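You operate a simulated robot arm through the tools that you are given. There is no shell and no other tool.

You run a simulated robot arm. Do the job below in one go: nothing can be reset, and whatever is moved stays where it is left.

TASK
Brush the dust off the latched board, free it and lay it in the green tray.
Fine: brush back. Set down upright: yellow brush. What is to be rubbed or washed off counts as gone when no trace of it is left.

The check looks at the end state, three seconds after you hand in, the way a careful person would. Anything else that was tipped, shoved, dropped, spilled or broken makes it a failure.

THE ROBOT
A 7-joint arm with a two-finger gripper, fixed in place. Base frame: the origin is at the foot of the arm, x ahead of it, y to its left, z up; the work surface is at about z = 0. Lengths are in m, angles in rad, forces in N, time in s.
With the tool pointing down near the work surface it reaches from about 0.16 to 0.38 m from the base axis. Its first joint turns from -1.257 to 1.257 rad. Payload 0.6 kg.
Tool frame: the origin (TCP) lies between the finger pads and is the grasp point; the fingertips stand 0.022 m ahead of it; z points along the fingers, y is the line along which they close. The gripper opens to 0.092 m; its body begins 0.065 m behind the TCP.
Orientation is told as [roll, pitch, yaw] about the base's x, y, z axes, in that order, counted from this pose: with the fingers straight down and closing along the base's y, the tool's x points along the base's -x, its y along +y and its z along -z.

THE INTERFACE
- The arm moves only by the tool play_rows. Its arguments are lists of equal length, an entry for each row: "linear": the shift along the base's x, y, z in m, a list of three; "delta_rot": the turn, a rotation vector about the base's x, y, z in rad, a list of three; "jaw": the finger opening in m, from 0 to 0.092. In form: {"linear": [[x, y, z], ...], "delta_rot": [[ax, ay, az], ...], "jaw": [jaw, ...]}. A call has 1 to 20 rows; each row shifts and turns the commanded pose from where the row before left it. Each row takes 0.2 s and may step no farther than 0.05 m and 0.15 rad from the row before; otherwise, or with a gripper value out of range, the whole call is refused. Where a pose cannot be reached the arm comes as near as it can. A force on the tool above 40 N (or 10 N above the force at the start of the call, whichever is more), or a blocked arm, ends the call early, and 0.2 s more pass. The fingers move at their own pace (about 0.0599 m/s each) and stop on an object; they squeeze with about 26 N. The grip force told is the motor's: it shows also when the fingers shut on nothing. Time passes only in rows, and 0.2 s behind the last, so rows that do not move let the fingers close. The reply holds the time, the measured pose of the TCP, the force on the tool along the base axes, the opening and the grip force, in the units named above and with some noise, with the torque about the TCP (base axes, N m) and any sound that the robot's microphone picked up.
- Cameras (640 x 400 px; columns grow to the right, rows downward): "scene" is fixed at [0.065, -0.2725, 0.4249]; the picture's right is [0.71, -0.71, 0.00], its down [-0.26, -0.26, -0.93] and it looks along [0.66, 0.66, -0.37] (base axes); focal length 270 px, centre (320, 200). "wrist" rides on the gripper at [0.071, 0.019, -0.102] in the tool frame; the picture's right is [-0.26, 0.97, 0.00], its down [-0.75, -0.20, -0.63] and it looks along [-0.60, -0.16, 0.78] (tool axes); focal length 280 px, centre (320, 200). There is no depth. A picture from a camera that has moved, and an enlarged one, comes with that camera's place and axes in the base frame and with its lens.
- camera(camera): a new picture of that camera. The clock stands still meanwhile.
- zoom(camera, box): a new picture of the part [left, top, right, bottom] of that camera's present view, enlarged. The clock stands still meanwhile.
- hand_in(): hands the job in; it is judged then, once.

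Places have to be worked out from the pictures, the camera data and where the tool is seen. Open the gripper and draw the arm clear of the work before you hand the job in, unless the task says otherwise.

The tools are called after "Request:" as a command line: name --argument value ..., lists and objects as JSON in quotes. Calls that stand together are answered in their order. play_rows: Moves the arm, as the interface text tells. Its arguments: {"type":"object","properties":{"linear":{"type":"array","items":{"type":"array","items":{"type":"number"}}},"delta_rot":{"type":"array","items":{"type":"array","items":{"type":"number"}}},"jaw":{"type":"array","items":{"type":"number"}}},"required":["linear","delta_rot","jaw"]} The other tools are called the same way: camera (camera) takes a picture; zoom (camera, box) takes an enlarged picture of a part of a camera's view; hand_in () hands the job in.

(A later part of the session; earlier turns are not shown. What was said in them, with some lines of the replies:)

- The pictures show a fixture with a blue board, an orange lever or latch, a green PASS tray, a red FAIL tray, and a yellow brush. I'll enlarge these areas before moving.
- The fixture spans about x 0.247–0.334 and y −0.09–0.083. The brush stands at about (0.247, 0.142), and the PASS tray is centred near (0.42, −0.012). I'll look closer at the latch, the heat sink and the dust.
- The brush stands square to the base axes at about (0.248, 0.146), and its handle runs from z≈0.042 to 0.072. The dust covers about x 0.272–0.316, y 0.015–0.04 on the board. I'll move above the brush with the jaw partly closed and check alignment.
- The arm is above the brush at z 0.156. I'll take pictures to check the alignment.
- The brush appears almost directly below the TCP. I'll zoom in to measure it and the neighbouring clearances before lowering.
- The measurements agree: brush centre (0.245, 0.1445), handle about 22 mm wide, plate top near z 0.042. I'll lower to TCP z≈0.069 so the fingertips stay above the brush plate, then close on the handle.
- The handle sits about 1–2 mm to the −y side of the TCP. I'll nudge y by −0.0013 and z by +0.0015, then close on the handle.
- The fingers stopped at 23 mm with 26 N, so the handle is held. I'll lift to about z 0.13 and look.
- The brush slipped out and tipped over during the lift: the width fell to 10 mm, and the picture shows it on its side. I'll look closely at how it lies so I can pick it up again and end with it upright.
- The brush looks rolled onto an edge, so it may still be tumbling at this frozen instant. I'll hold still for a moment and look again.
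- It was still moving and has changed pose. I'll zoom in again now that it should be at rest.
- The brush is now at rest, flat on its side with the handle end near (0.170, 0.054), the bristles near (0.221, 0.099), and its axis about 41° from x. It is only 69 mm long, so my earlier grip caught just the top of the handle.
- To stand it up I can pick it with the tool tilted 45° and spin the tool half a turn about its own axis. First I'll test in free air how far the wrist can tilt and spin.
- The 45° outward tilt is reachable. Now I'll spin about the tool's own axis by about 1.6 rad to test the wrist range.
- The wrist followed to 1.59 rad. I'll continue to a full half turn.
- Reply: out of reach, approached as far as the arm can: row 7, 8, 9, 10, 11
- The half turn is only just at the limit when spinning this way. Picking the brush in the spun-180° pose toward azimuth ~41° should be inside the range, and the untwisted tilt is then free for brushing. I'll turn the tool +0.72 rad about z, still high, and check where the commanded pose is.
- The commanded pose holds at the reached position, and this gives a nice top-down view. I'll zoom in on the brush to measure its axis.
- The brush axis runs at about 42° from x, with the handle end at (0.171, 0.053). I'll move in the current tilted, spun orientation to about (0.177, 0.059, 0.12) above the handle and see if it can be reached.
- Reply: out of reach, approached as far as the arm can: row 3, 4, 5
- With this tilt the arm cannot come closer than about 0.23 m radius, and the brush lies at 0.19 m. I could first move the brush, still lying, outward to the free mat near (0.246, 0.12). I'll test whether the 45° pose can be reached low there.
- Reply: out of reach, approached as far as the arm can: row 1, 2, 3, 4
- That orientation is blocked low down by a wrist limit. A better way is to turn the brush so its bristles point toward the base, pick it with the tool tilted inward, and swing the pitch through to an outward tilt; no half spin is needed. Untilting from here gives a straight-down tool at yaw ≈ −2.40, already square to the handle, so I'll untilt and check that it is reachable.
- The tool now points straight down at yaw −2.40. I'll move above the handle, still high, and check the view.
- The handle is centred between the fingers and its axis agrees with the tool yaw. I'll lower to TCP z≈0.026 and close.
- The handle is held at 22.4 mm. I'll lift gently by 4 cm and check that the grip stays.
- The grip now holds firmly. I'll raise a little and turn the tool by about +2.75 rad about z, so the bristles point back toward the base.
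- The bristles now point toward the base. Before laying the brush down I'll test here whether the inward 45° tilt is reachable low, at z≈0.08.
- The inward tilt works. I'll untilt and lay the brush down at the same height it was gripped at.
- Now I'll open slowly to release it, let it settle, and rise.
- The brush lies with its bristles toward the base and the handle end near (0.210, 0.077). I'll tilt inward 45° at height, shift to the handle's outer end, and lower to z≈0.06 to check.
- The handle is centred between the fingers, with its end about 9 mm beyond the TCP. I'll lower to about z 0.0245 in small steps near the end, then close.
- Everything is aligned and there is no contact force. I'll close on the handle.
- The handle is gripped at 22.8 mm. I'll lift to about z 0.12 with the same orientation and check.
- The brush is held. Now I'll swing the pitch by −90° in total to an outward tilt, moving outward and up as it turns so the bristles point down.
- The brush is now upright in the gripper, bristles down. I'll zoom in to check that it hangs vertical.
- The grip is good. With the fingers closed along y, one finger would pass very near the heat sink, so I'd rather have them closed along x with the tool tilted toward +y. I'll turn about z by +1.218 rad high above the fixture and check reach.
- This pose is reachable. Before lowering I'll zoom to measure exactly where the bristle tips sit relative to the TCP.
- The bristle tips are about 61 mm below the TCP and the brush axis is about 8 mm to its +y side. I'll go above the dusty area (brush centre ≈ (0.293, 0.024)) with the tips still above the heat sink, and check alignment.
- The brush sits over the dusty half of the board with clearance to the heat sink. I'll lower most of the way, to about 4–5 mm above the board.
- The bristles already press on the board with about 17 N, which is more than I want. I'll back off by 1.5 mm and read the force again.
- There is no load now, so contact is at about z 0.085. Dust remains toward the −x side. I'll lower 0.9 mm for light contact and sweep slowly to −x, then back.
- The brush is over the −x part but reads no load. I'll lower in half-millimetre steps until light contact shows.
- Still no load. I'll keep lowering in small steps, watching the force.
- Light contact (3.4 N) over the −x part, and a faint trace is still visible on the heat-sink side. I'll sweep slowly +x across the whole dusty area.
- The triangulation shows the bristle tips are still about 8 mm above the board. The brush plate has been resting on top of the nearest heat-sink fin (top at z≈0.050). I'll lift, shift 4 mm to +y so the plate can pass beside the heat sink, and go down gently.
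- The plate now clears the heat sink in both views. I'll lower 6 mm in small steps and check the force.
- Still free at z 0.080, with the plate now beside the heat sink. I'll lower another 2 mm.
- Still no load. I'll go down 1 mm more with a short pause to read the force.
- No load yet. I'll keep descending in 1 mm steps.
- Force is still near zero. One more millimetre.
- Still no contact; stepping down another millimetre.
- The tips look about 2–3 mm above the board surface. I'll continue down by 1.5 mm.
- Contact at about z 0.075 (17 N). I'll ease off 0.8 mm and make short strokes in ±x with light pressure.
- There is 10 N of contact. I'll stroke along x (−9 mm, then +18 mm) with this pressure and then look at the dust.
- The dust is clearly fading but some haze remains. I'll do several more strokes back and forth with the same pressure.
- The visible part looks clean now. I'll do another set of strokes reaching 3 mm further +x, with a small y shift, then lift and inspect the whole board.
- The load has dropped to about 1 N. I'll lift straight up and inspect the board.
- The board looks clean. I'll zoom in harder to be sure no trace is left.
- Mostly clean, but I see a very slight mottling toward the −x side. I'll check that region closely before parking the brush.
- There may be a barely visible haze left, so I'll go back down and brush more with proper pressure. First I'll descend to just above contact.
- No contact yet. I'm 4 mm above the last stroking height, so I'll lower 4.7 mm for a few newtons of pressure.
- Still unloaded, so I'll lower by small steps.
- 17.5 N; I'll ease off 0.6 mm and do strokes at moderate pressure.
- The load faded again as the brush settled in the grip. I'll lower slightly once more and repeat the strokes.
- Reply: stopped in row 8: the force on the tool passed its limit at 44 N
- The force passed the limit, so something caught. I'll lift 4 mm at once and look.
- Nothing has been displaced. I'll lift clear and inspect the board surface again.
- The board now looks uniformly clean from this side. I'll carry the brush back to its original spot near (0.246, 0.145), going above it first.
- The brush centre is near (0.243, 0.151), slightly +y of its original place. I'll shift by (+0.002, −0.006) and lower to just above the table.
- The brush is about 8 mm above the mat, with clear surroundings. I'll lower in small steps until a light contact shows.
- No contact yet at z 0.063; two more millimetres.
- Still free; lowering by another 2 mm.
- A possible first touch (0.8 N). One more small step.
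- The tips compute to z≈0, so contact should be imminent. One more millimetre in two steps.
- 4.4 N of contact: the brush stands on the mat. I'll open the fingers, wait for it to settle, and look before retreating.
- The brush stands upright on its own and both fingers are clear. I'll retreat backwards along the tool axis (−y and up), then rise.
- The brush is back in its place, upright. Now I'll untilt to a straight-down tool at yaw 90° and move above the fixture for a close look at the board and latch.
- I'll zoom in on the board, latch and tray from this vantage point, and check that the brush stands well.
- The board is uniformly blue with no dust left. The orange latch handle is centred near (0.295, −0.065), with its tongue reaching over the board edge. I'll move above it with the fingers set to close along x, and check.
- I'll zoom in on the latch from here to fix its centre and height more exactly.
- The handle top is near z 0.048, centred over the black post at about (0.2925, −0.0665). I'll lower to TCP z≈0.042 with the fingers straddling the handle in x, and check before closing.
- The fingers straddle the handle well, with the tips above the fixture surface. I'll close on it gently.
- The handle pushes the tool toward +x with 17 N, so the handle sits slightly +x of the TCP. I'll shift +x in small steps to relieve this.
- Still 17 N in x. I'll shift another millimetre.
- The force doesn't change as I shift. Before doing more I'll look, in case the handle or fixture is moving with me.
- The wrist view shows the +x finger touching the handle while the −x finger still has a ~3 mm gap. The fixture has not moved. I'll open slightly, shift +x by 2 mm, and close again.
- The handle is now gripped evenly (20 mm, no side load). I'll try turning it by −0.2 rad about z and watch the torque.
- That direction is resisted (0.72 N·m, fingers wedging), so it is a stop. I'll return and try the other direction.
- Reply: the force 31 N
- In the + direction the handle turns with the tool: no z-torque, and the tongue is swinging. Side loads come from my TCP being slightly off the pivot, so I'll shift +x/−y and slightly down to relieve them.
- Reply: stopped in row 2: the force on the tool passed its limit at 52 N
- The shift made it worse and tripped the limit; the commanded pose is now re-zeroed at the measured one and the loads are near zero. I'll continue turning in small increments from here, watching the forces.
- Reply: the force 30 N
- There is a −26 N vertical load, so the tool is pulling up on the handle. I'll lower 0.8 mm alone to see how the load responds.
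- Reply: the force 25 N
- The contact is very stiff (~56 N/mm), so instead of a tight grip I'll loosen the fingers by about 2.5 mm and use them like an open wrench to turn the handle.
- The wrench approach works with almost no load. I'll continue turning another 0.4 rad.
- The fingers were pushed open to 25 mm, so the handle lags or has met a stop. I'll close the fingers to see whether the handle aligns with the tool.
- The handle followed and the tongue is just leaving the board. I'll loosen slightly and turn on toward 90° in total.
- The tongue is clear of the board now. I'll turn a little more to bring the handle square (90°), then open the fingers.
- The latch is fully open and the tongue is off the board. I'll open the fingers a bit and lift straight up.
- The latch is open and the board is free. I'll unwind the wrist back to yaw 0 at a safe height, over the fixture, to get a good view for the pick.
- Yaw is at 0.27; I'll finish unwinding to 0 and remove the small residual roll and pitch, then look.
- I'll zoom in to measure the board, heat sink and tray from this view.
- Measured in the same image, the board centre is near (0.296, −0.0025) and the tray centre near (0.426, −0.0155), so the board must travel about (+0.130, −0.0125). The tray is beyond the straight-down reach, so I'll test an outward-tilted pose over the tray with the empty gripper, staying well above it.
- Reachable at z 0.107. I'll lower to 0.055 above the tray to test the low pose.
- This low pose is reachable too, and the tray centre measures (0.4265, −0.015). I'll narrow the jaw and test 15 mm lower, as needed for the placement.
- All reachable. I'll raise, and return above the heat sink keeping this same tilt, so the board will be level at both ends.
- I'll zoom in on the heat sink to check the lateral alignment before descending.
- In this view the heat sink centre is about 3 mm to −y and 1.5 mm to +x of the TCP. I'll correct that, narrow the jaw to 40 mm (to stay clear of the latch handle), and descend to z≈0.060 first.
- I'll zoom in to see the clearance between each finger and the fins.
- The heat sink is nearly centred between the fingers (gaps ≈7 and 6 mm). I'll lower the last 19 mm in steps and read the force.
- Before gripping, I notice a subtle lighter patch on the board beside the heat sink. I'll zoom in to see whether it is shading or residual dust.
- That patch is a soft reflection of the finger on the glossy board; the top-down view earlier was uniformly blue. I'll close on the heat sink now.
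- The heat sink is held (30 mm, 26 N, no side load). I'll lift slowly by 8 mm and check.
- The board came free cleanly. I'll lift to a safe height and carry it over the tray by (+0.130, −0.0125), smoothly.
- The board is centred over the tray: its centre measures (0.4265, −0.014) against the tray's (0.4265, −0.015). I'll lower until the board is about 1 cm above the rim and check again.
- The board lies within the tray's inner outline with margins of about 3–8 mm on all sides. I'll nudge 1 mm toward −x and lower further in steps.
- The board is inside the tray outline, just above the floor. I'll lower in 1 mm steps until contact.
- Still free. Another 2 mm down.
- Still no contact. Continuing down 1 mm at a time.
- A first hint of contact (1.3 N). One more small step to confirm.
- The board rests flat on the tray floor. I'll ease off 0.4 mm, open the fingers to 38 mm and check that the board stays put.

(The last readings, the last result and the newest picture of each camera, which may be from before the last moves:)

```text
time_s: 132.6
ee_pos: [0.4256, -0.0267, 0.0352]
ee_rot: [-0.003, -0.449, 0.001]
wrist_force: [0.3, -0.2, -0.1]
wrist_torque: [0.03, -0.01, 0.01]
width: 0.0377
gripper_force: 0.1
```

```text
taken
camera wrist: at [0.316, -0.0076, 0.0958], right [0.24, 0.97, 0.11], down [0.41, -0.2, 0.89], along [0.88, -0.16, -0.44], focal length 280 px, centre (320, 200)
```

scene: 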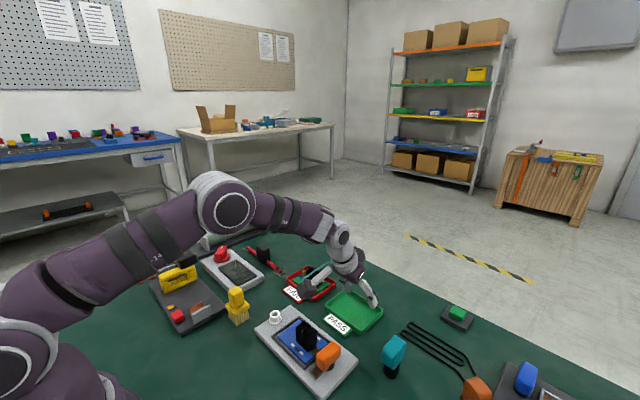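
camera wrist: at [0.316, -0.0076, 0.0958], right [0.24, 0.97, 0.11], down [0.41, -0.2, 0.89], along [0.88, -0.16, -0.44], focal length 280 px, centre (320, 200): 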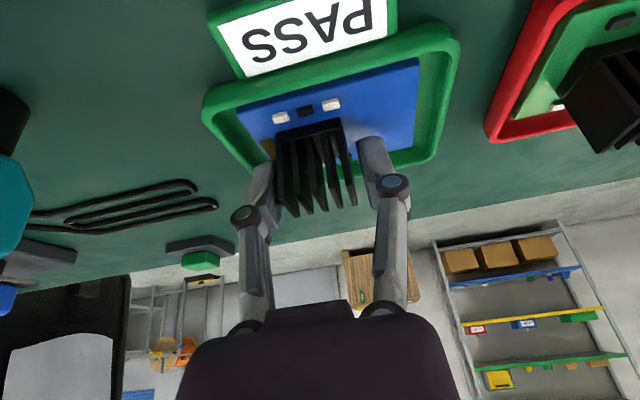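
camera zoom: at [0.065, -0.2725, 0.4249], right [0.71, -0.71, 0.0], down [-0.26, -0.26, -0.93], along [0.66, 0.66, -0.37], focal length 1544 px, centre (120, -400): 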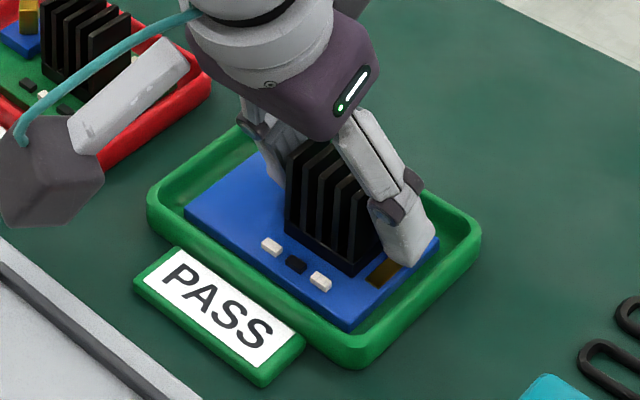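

The board lies flat and free. I'll retreat back along the tool axis and up.

Request:
play_rows --linear '[[-0.0022, 0, 0.0045], [-0.0044, 0, 0.009], [-0.0087, 0, 0.018], [-0.0087, 0, 0.018], [-0.0131, 0, 0.027], [-0.015, 0, 0.035], [-0.02, 0, 0.03], [0, 0, 0]]' --delta_rot '[[0, 0, 0], [0, 0, 0], [0, 0, 0], [0, 0, 0], [0, 0, 0], [0, 0, 0], [0, 0, 0], [0, 0, 0]]' --jaw '[0.038, 0.038, 0.038, 0.038, 0.038, 0.038, 0.038, 0.038]'

Request:
camera --camera "scene"

Request:
zoom --camera "scene" --box '[305, 260, 405, 350]'

Request:
camera --camera "wrist"

```text
time_s: 134.3
ee_pos: [0.3518, -0.0261, 0.1767]
ee_rot: [-0.002, -0.449, 0.0]
wrist_force: [0.2, -0.2, -0.3]
wrist_torque: [-0.01, -0.01, 0.01]
width: 0.0379
gripper_force: 0.1
```

```text
taken
```

scene: 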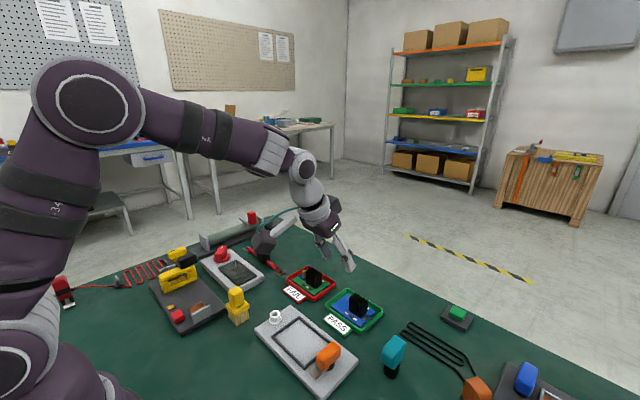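

```text
4.44 times, centred on (355, 305) of scene
camera zoom: at [0.065, -0.2725, 0.4249], right [0.71, -0.71, 0.0], down [-0.26, -0.26, -0.93], along [0.66, 0.66, -0.37], focal length 1201 px, centre (164, -267)
```

zoom: 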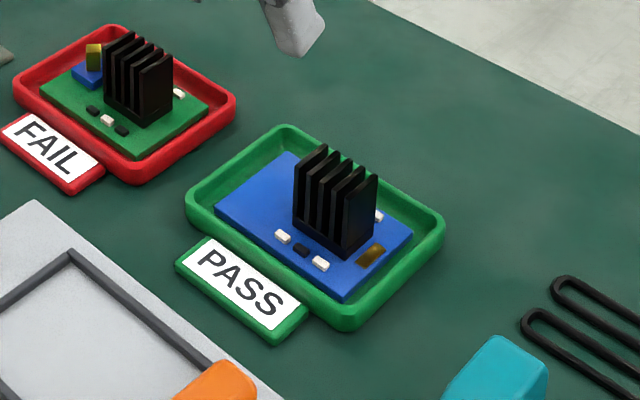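

```text
taken
camera wrist: at [0.2444, -0.0071, 0.2371], right [0.24, 0.97, 0.11], down [0.41, -0.2, 0.89], along [0.88, -0.16, -0.44], focal length 280 px, centre (320, 200)
```

wrist: 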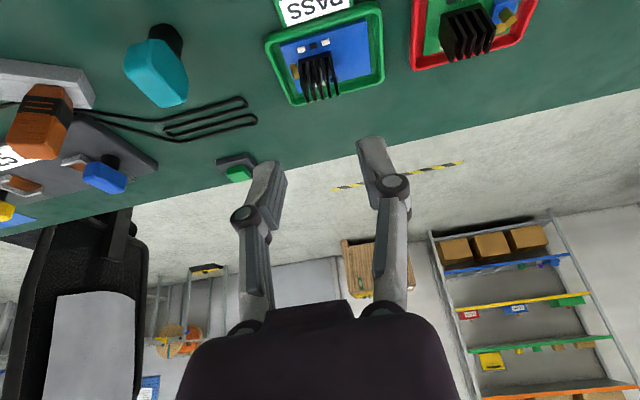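

The board lies flat in the green tray. I'll raise the arm back to its starting area, untilted with the jaw open, then inspect everything once more.

Request:
play_rows --linear '[[-0.02, 0.008, 0.025], [-0.02, 0.008, 0.025], [-0.02, 0.008, 0.025], [-0.025, 0.01, 0.025], [-0.025, 0.01, 0.025], [-0.02, 0.01, 0.015], [-0.015, 0.008, 0.01], [0, 0, 0]]' --delta_rot '[[0, 0.075, 0], [0, 0.075, 0], [0, 0.075, 0], [0, 0.075, 0], [0, 0.075, 0], [0, 0.075, 0], [0, 0, 0], [0, 0, 0]]' --jaw '[0.06, 0.08, 0.09, 0.09, 0.09, 0.09, 0.09, 0.09]'

Request:
camera --camera "wrist"

Request:
camera --camera "scene"

Request:
zoom --camera "scene" --box '[325, 280, 385, 330]'

Request:
zoom --camera "scene" --box '[200, 270, 360, 400]'

```text
time_s: 136.2
ee_pos: [0.2089, 0.0332, 0.3257]
ee_rot: [-0.003, 0.0, 0.003]
wrist_force: [0.6, -0.9, -0.4]
wrist_torque: [-0.02, -0.03, 0.01]
width: 0.0903
gripper_force: 0.1
```

```text
taken
camera wrist: at [0.1368, 0.0519, 0.4275], right [0.26, 0.97, 0.0], down [0.75, -0.2, 0.62], along [0.6, -0.16, -0.78], focal length 280 px, centre (320, 200)
```

wrist: 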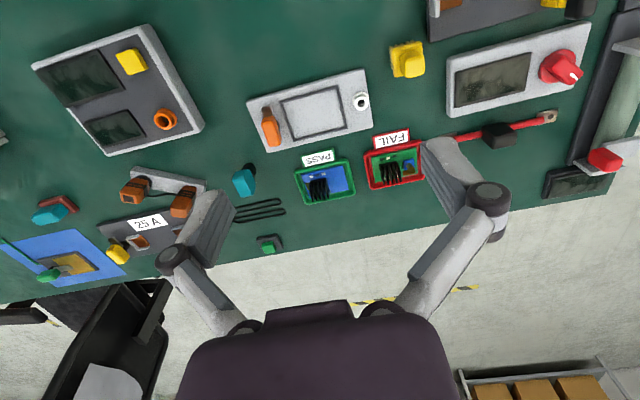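

```text
taken
```

scene: 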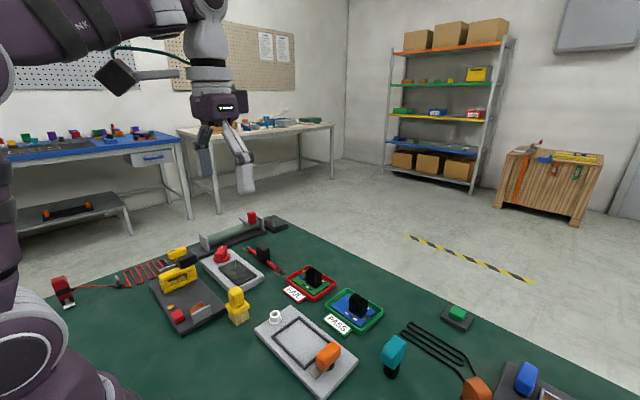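

```text
8.00 times, centred on (355, 305) of scene
camera zoom: at [0.065, -0.2725, 0.4249], right [0.71, -0.71, 0.0], down [-0.26, -0.26, -0.93], along [0.66, 0.66, -0.37], focal length 2162 px, centre (40, -640)
```

zoom: 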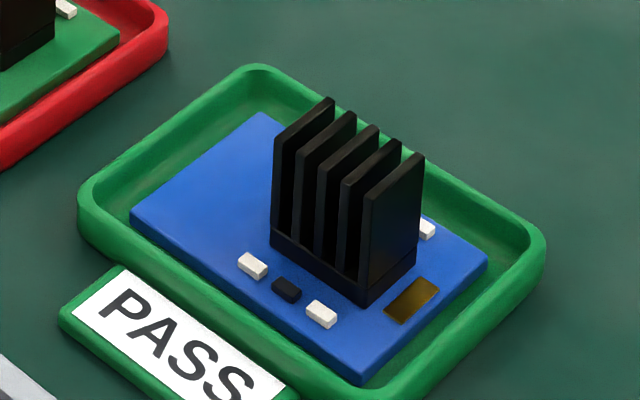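

```text
3.08 times, centred on (280, 335) of scene
camera zoom: at [0.065, -0.2725, 0.4249], right [0.71, -0.71, 0.0], down [-0.26, -0.26, -0.93], along [0.66, 0.66, -0.37], focal length 832 px, centre (443, -215)
```

zoom: 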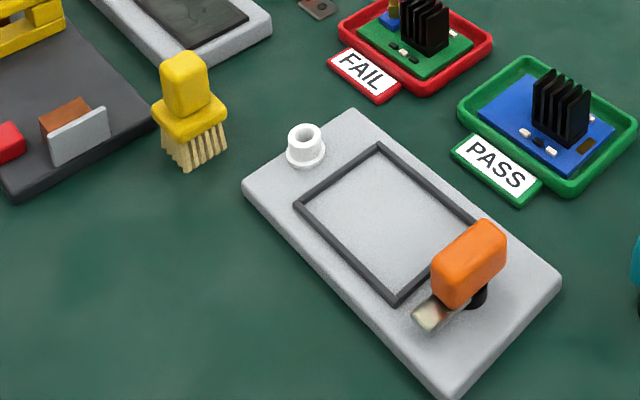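

Everything looks right. One last close check of the board surface from above and of the brush's stance.

Request:
zoom --camera "wrist" --box '[290, 145, 365, 205]'

Request:
zoom --camera "wrist" --box '[375, 30, 440, 90]'

Request:
zoom --camera "scene" --box '[215, 275, 265, 330]'

```text
6.67 times, centred on (328, 175) of wrist
camera zoom: at [0.1368, 0.0519, 0.4275], right [0.26, 0.97, 0.0], down [0.75, -0.2, 0.62], along [0.6, -0.16, -0.78], focal length 1869 px, centre (270, 367)
```

zoom: 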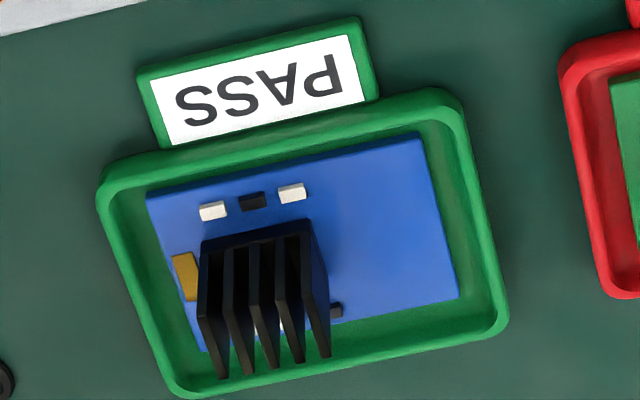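

```text
6.67 times, centred on (408, 60) of wrist
camera zoom: at [0.1368, 0.0519, 0.4275], right [0.26, 0.97, 0.0], down [0.75, -0.2, 0.62], along [0.6, -0.16, -0.78], focal length 1869 px, centre (-263, 1133)
```

zoom: 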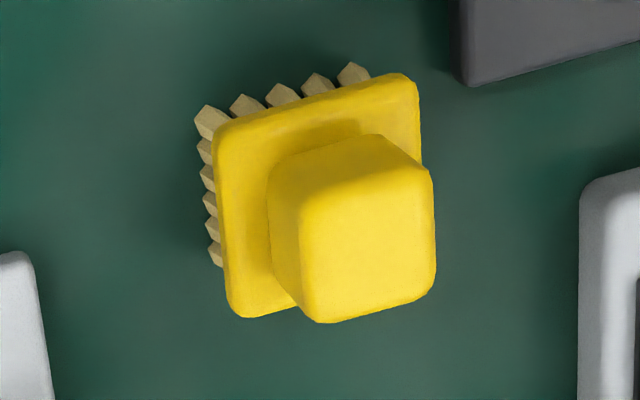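

```text
7.27 times, centred on (240, 302) of scene
camera zoom: at [0.065, -0.2725, 0.4249], right [0.71, -0.71, 0.0], down [-0.26, -0.26, -0.93], along [0.66, 0.66, -0.37], focal length 1966 px, centre (902, -546)
```

zoom: 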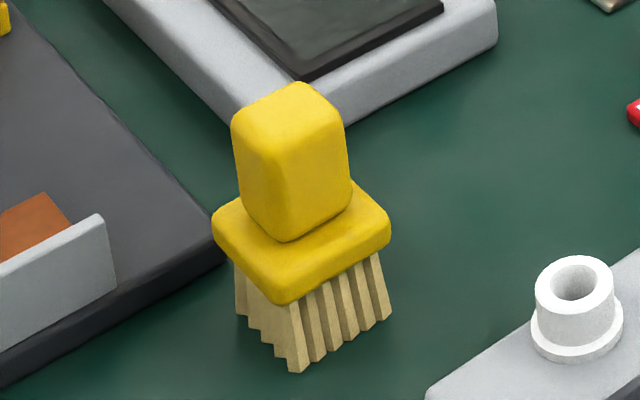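

The board is clean and lies flat inside the green tray. The latch is open, and the yellow brush stands upright where it began. Nothing else has moved, the gripper is open and the arm is clear, so I'm handing in.

Request:
hand_in

```text
The job is handed in.
```

The job is handed in. The board is brushed clean and lies flat in the green tray. The yellow brush stands upright within a few millimetres of where it started.

Some things did not go smoothly along the way:

- **Brush dropped:** my first grip caught only the top of the handle. The brush slipped out and fell on its side on the mat, hitting nothing else. I picked it up again and stood it upright in the grip before brushing.
- **Pressed on the heat sink:** at first the brush's plate rested on a heat-sink fin, at about 17 N, instead of the bristles touching the board. I shifted the brush to one side and carried on.
- **Force limit tripped twice:** it reached 44 N during one brushing stroke and 52 N while turning the latch. I checked by camera after the brushing stop, and again before handing in, and nothing had moved.

The latch is left open, turned about 90° off the fixture. In the last pictures the board shows no dust and nothing else was displaced. The gripper is open and the arm is back near its starting position.
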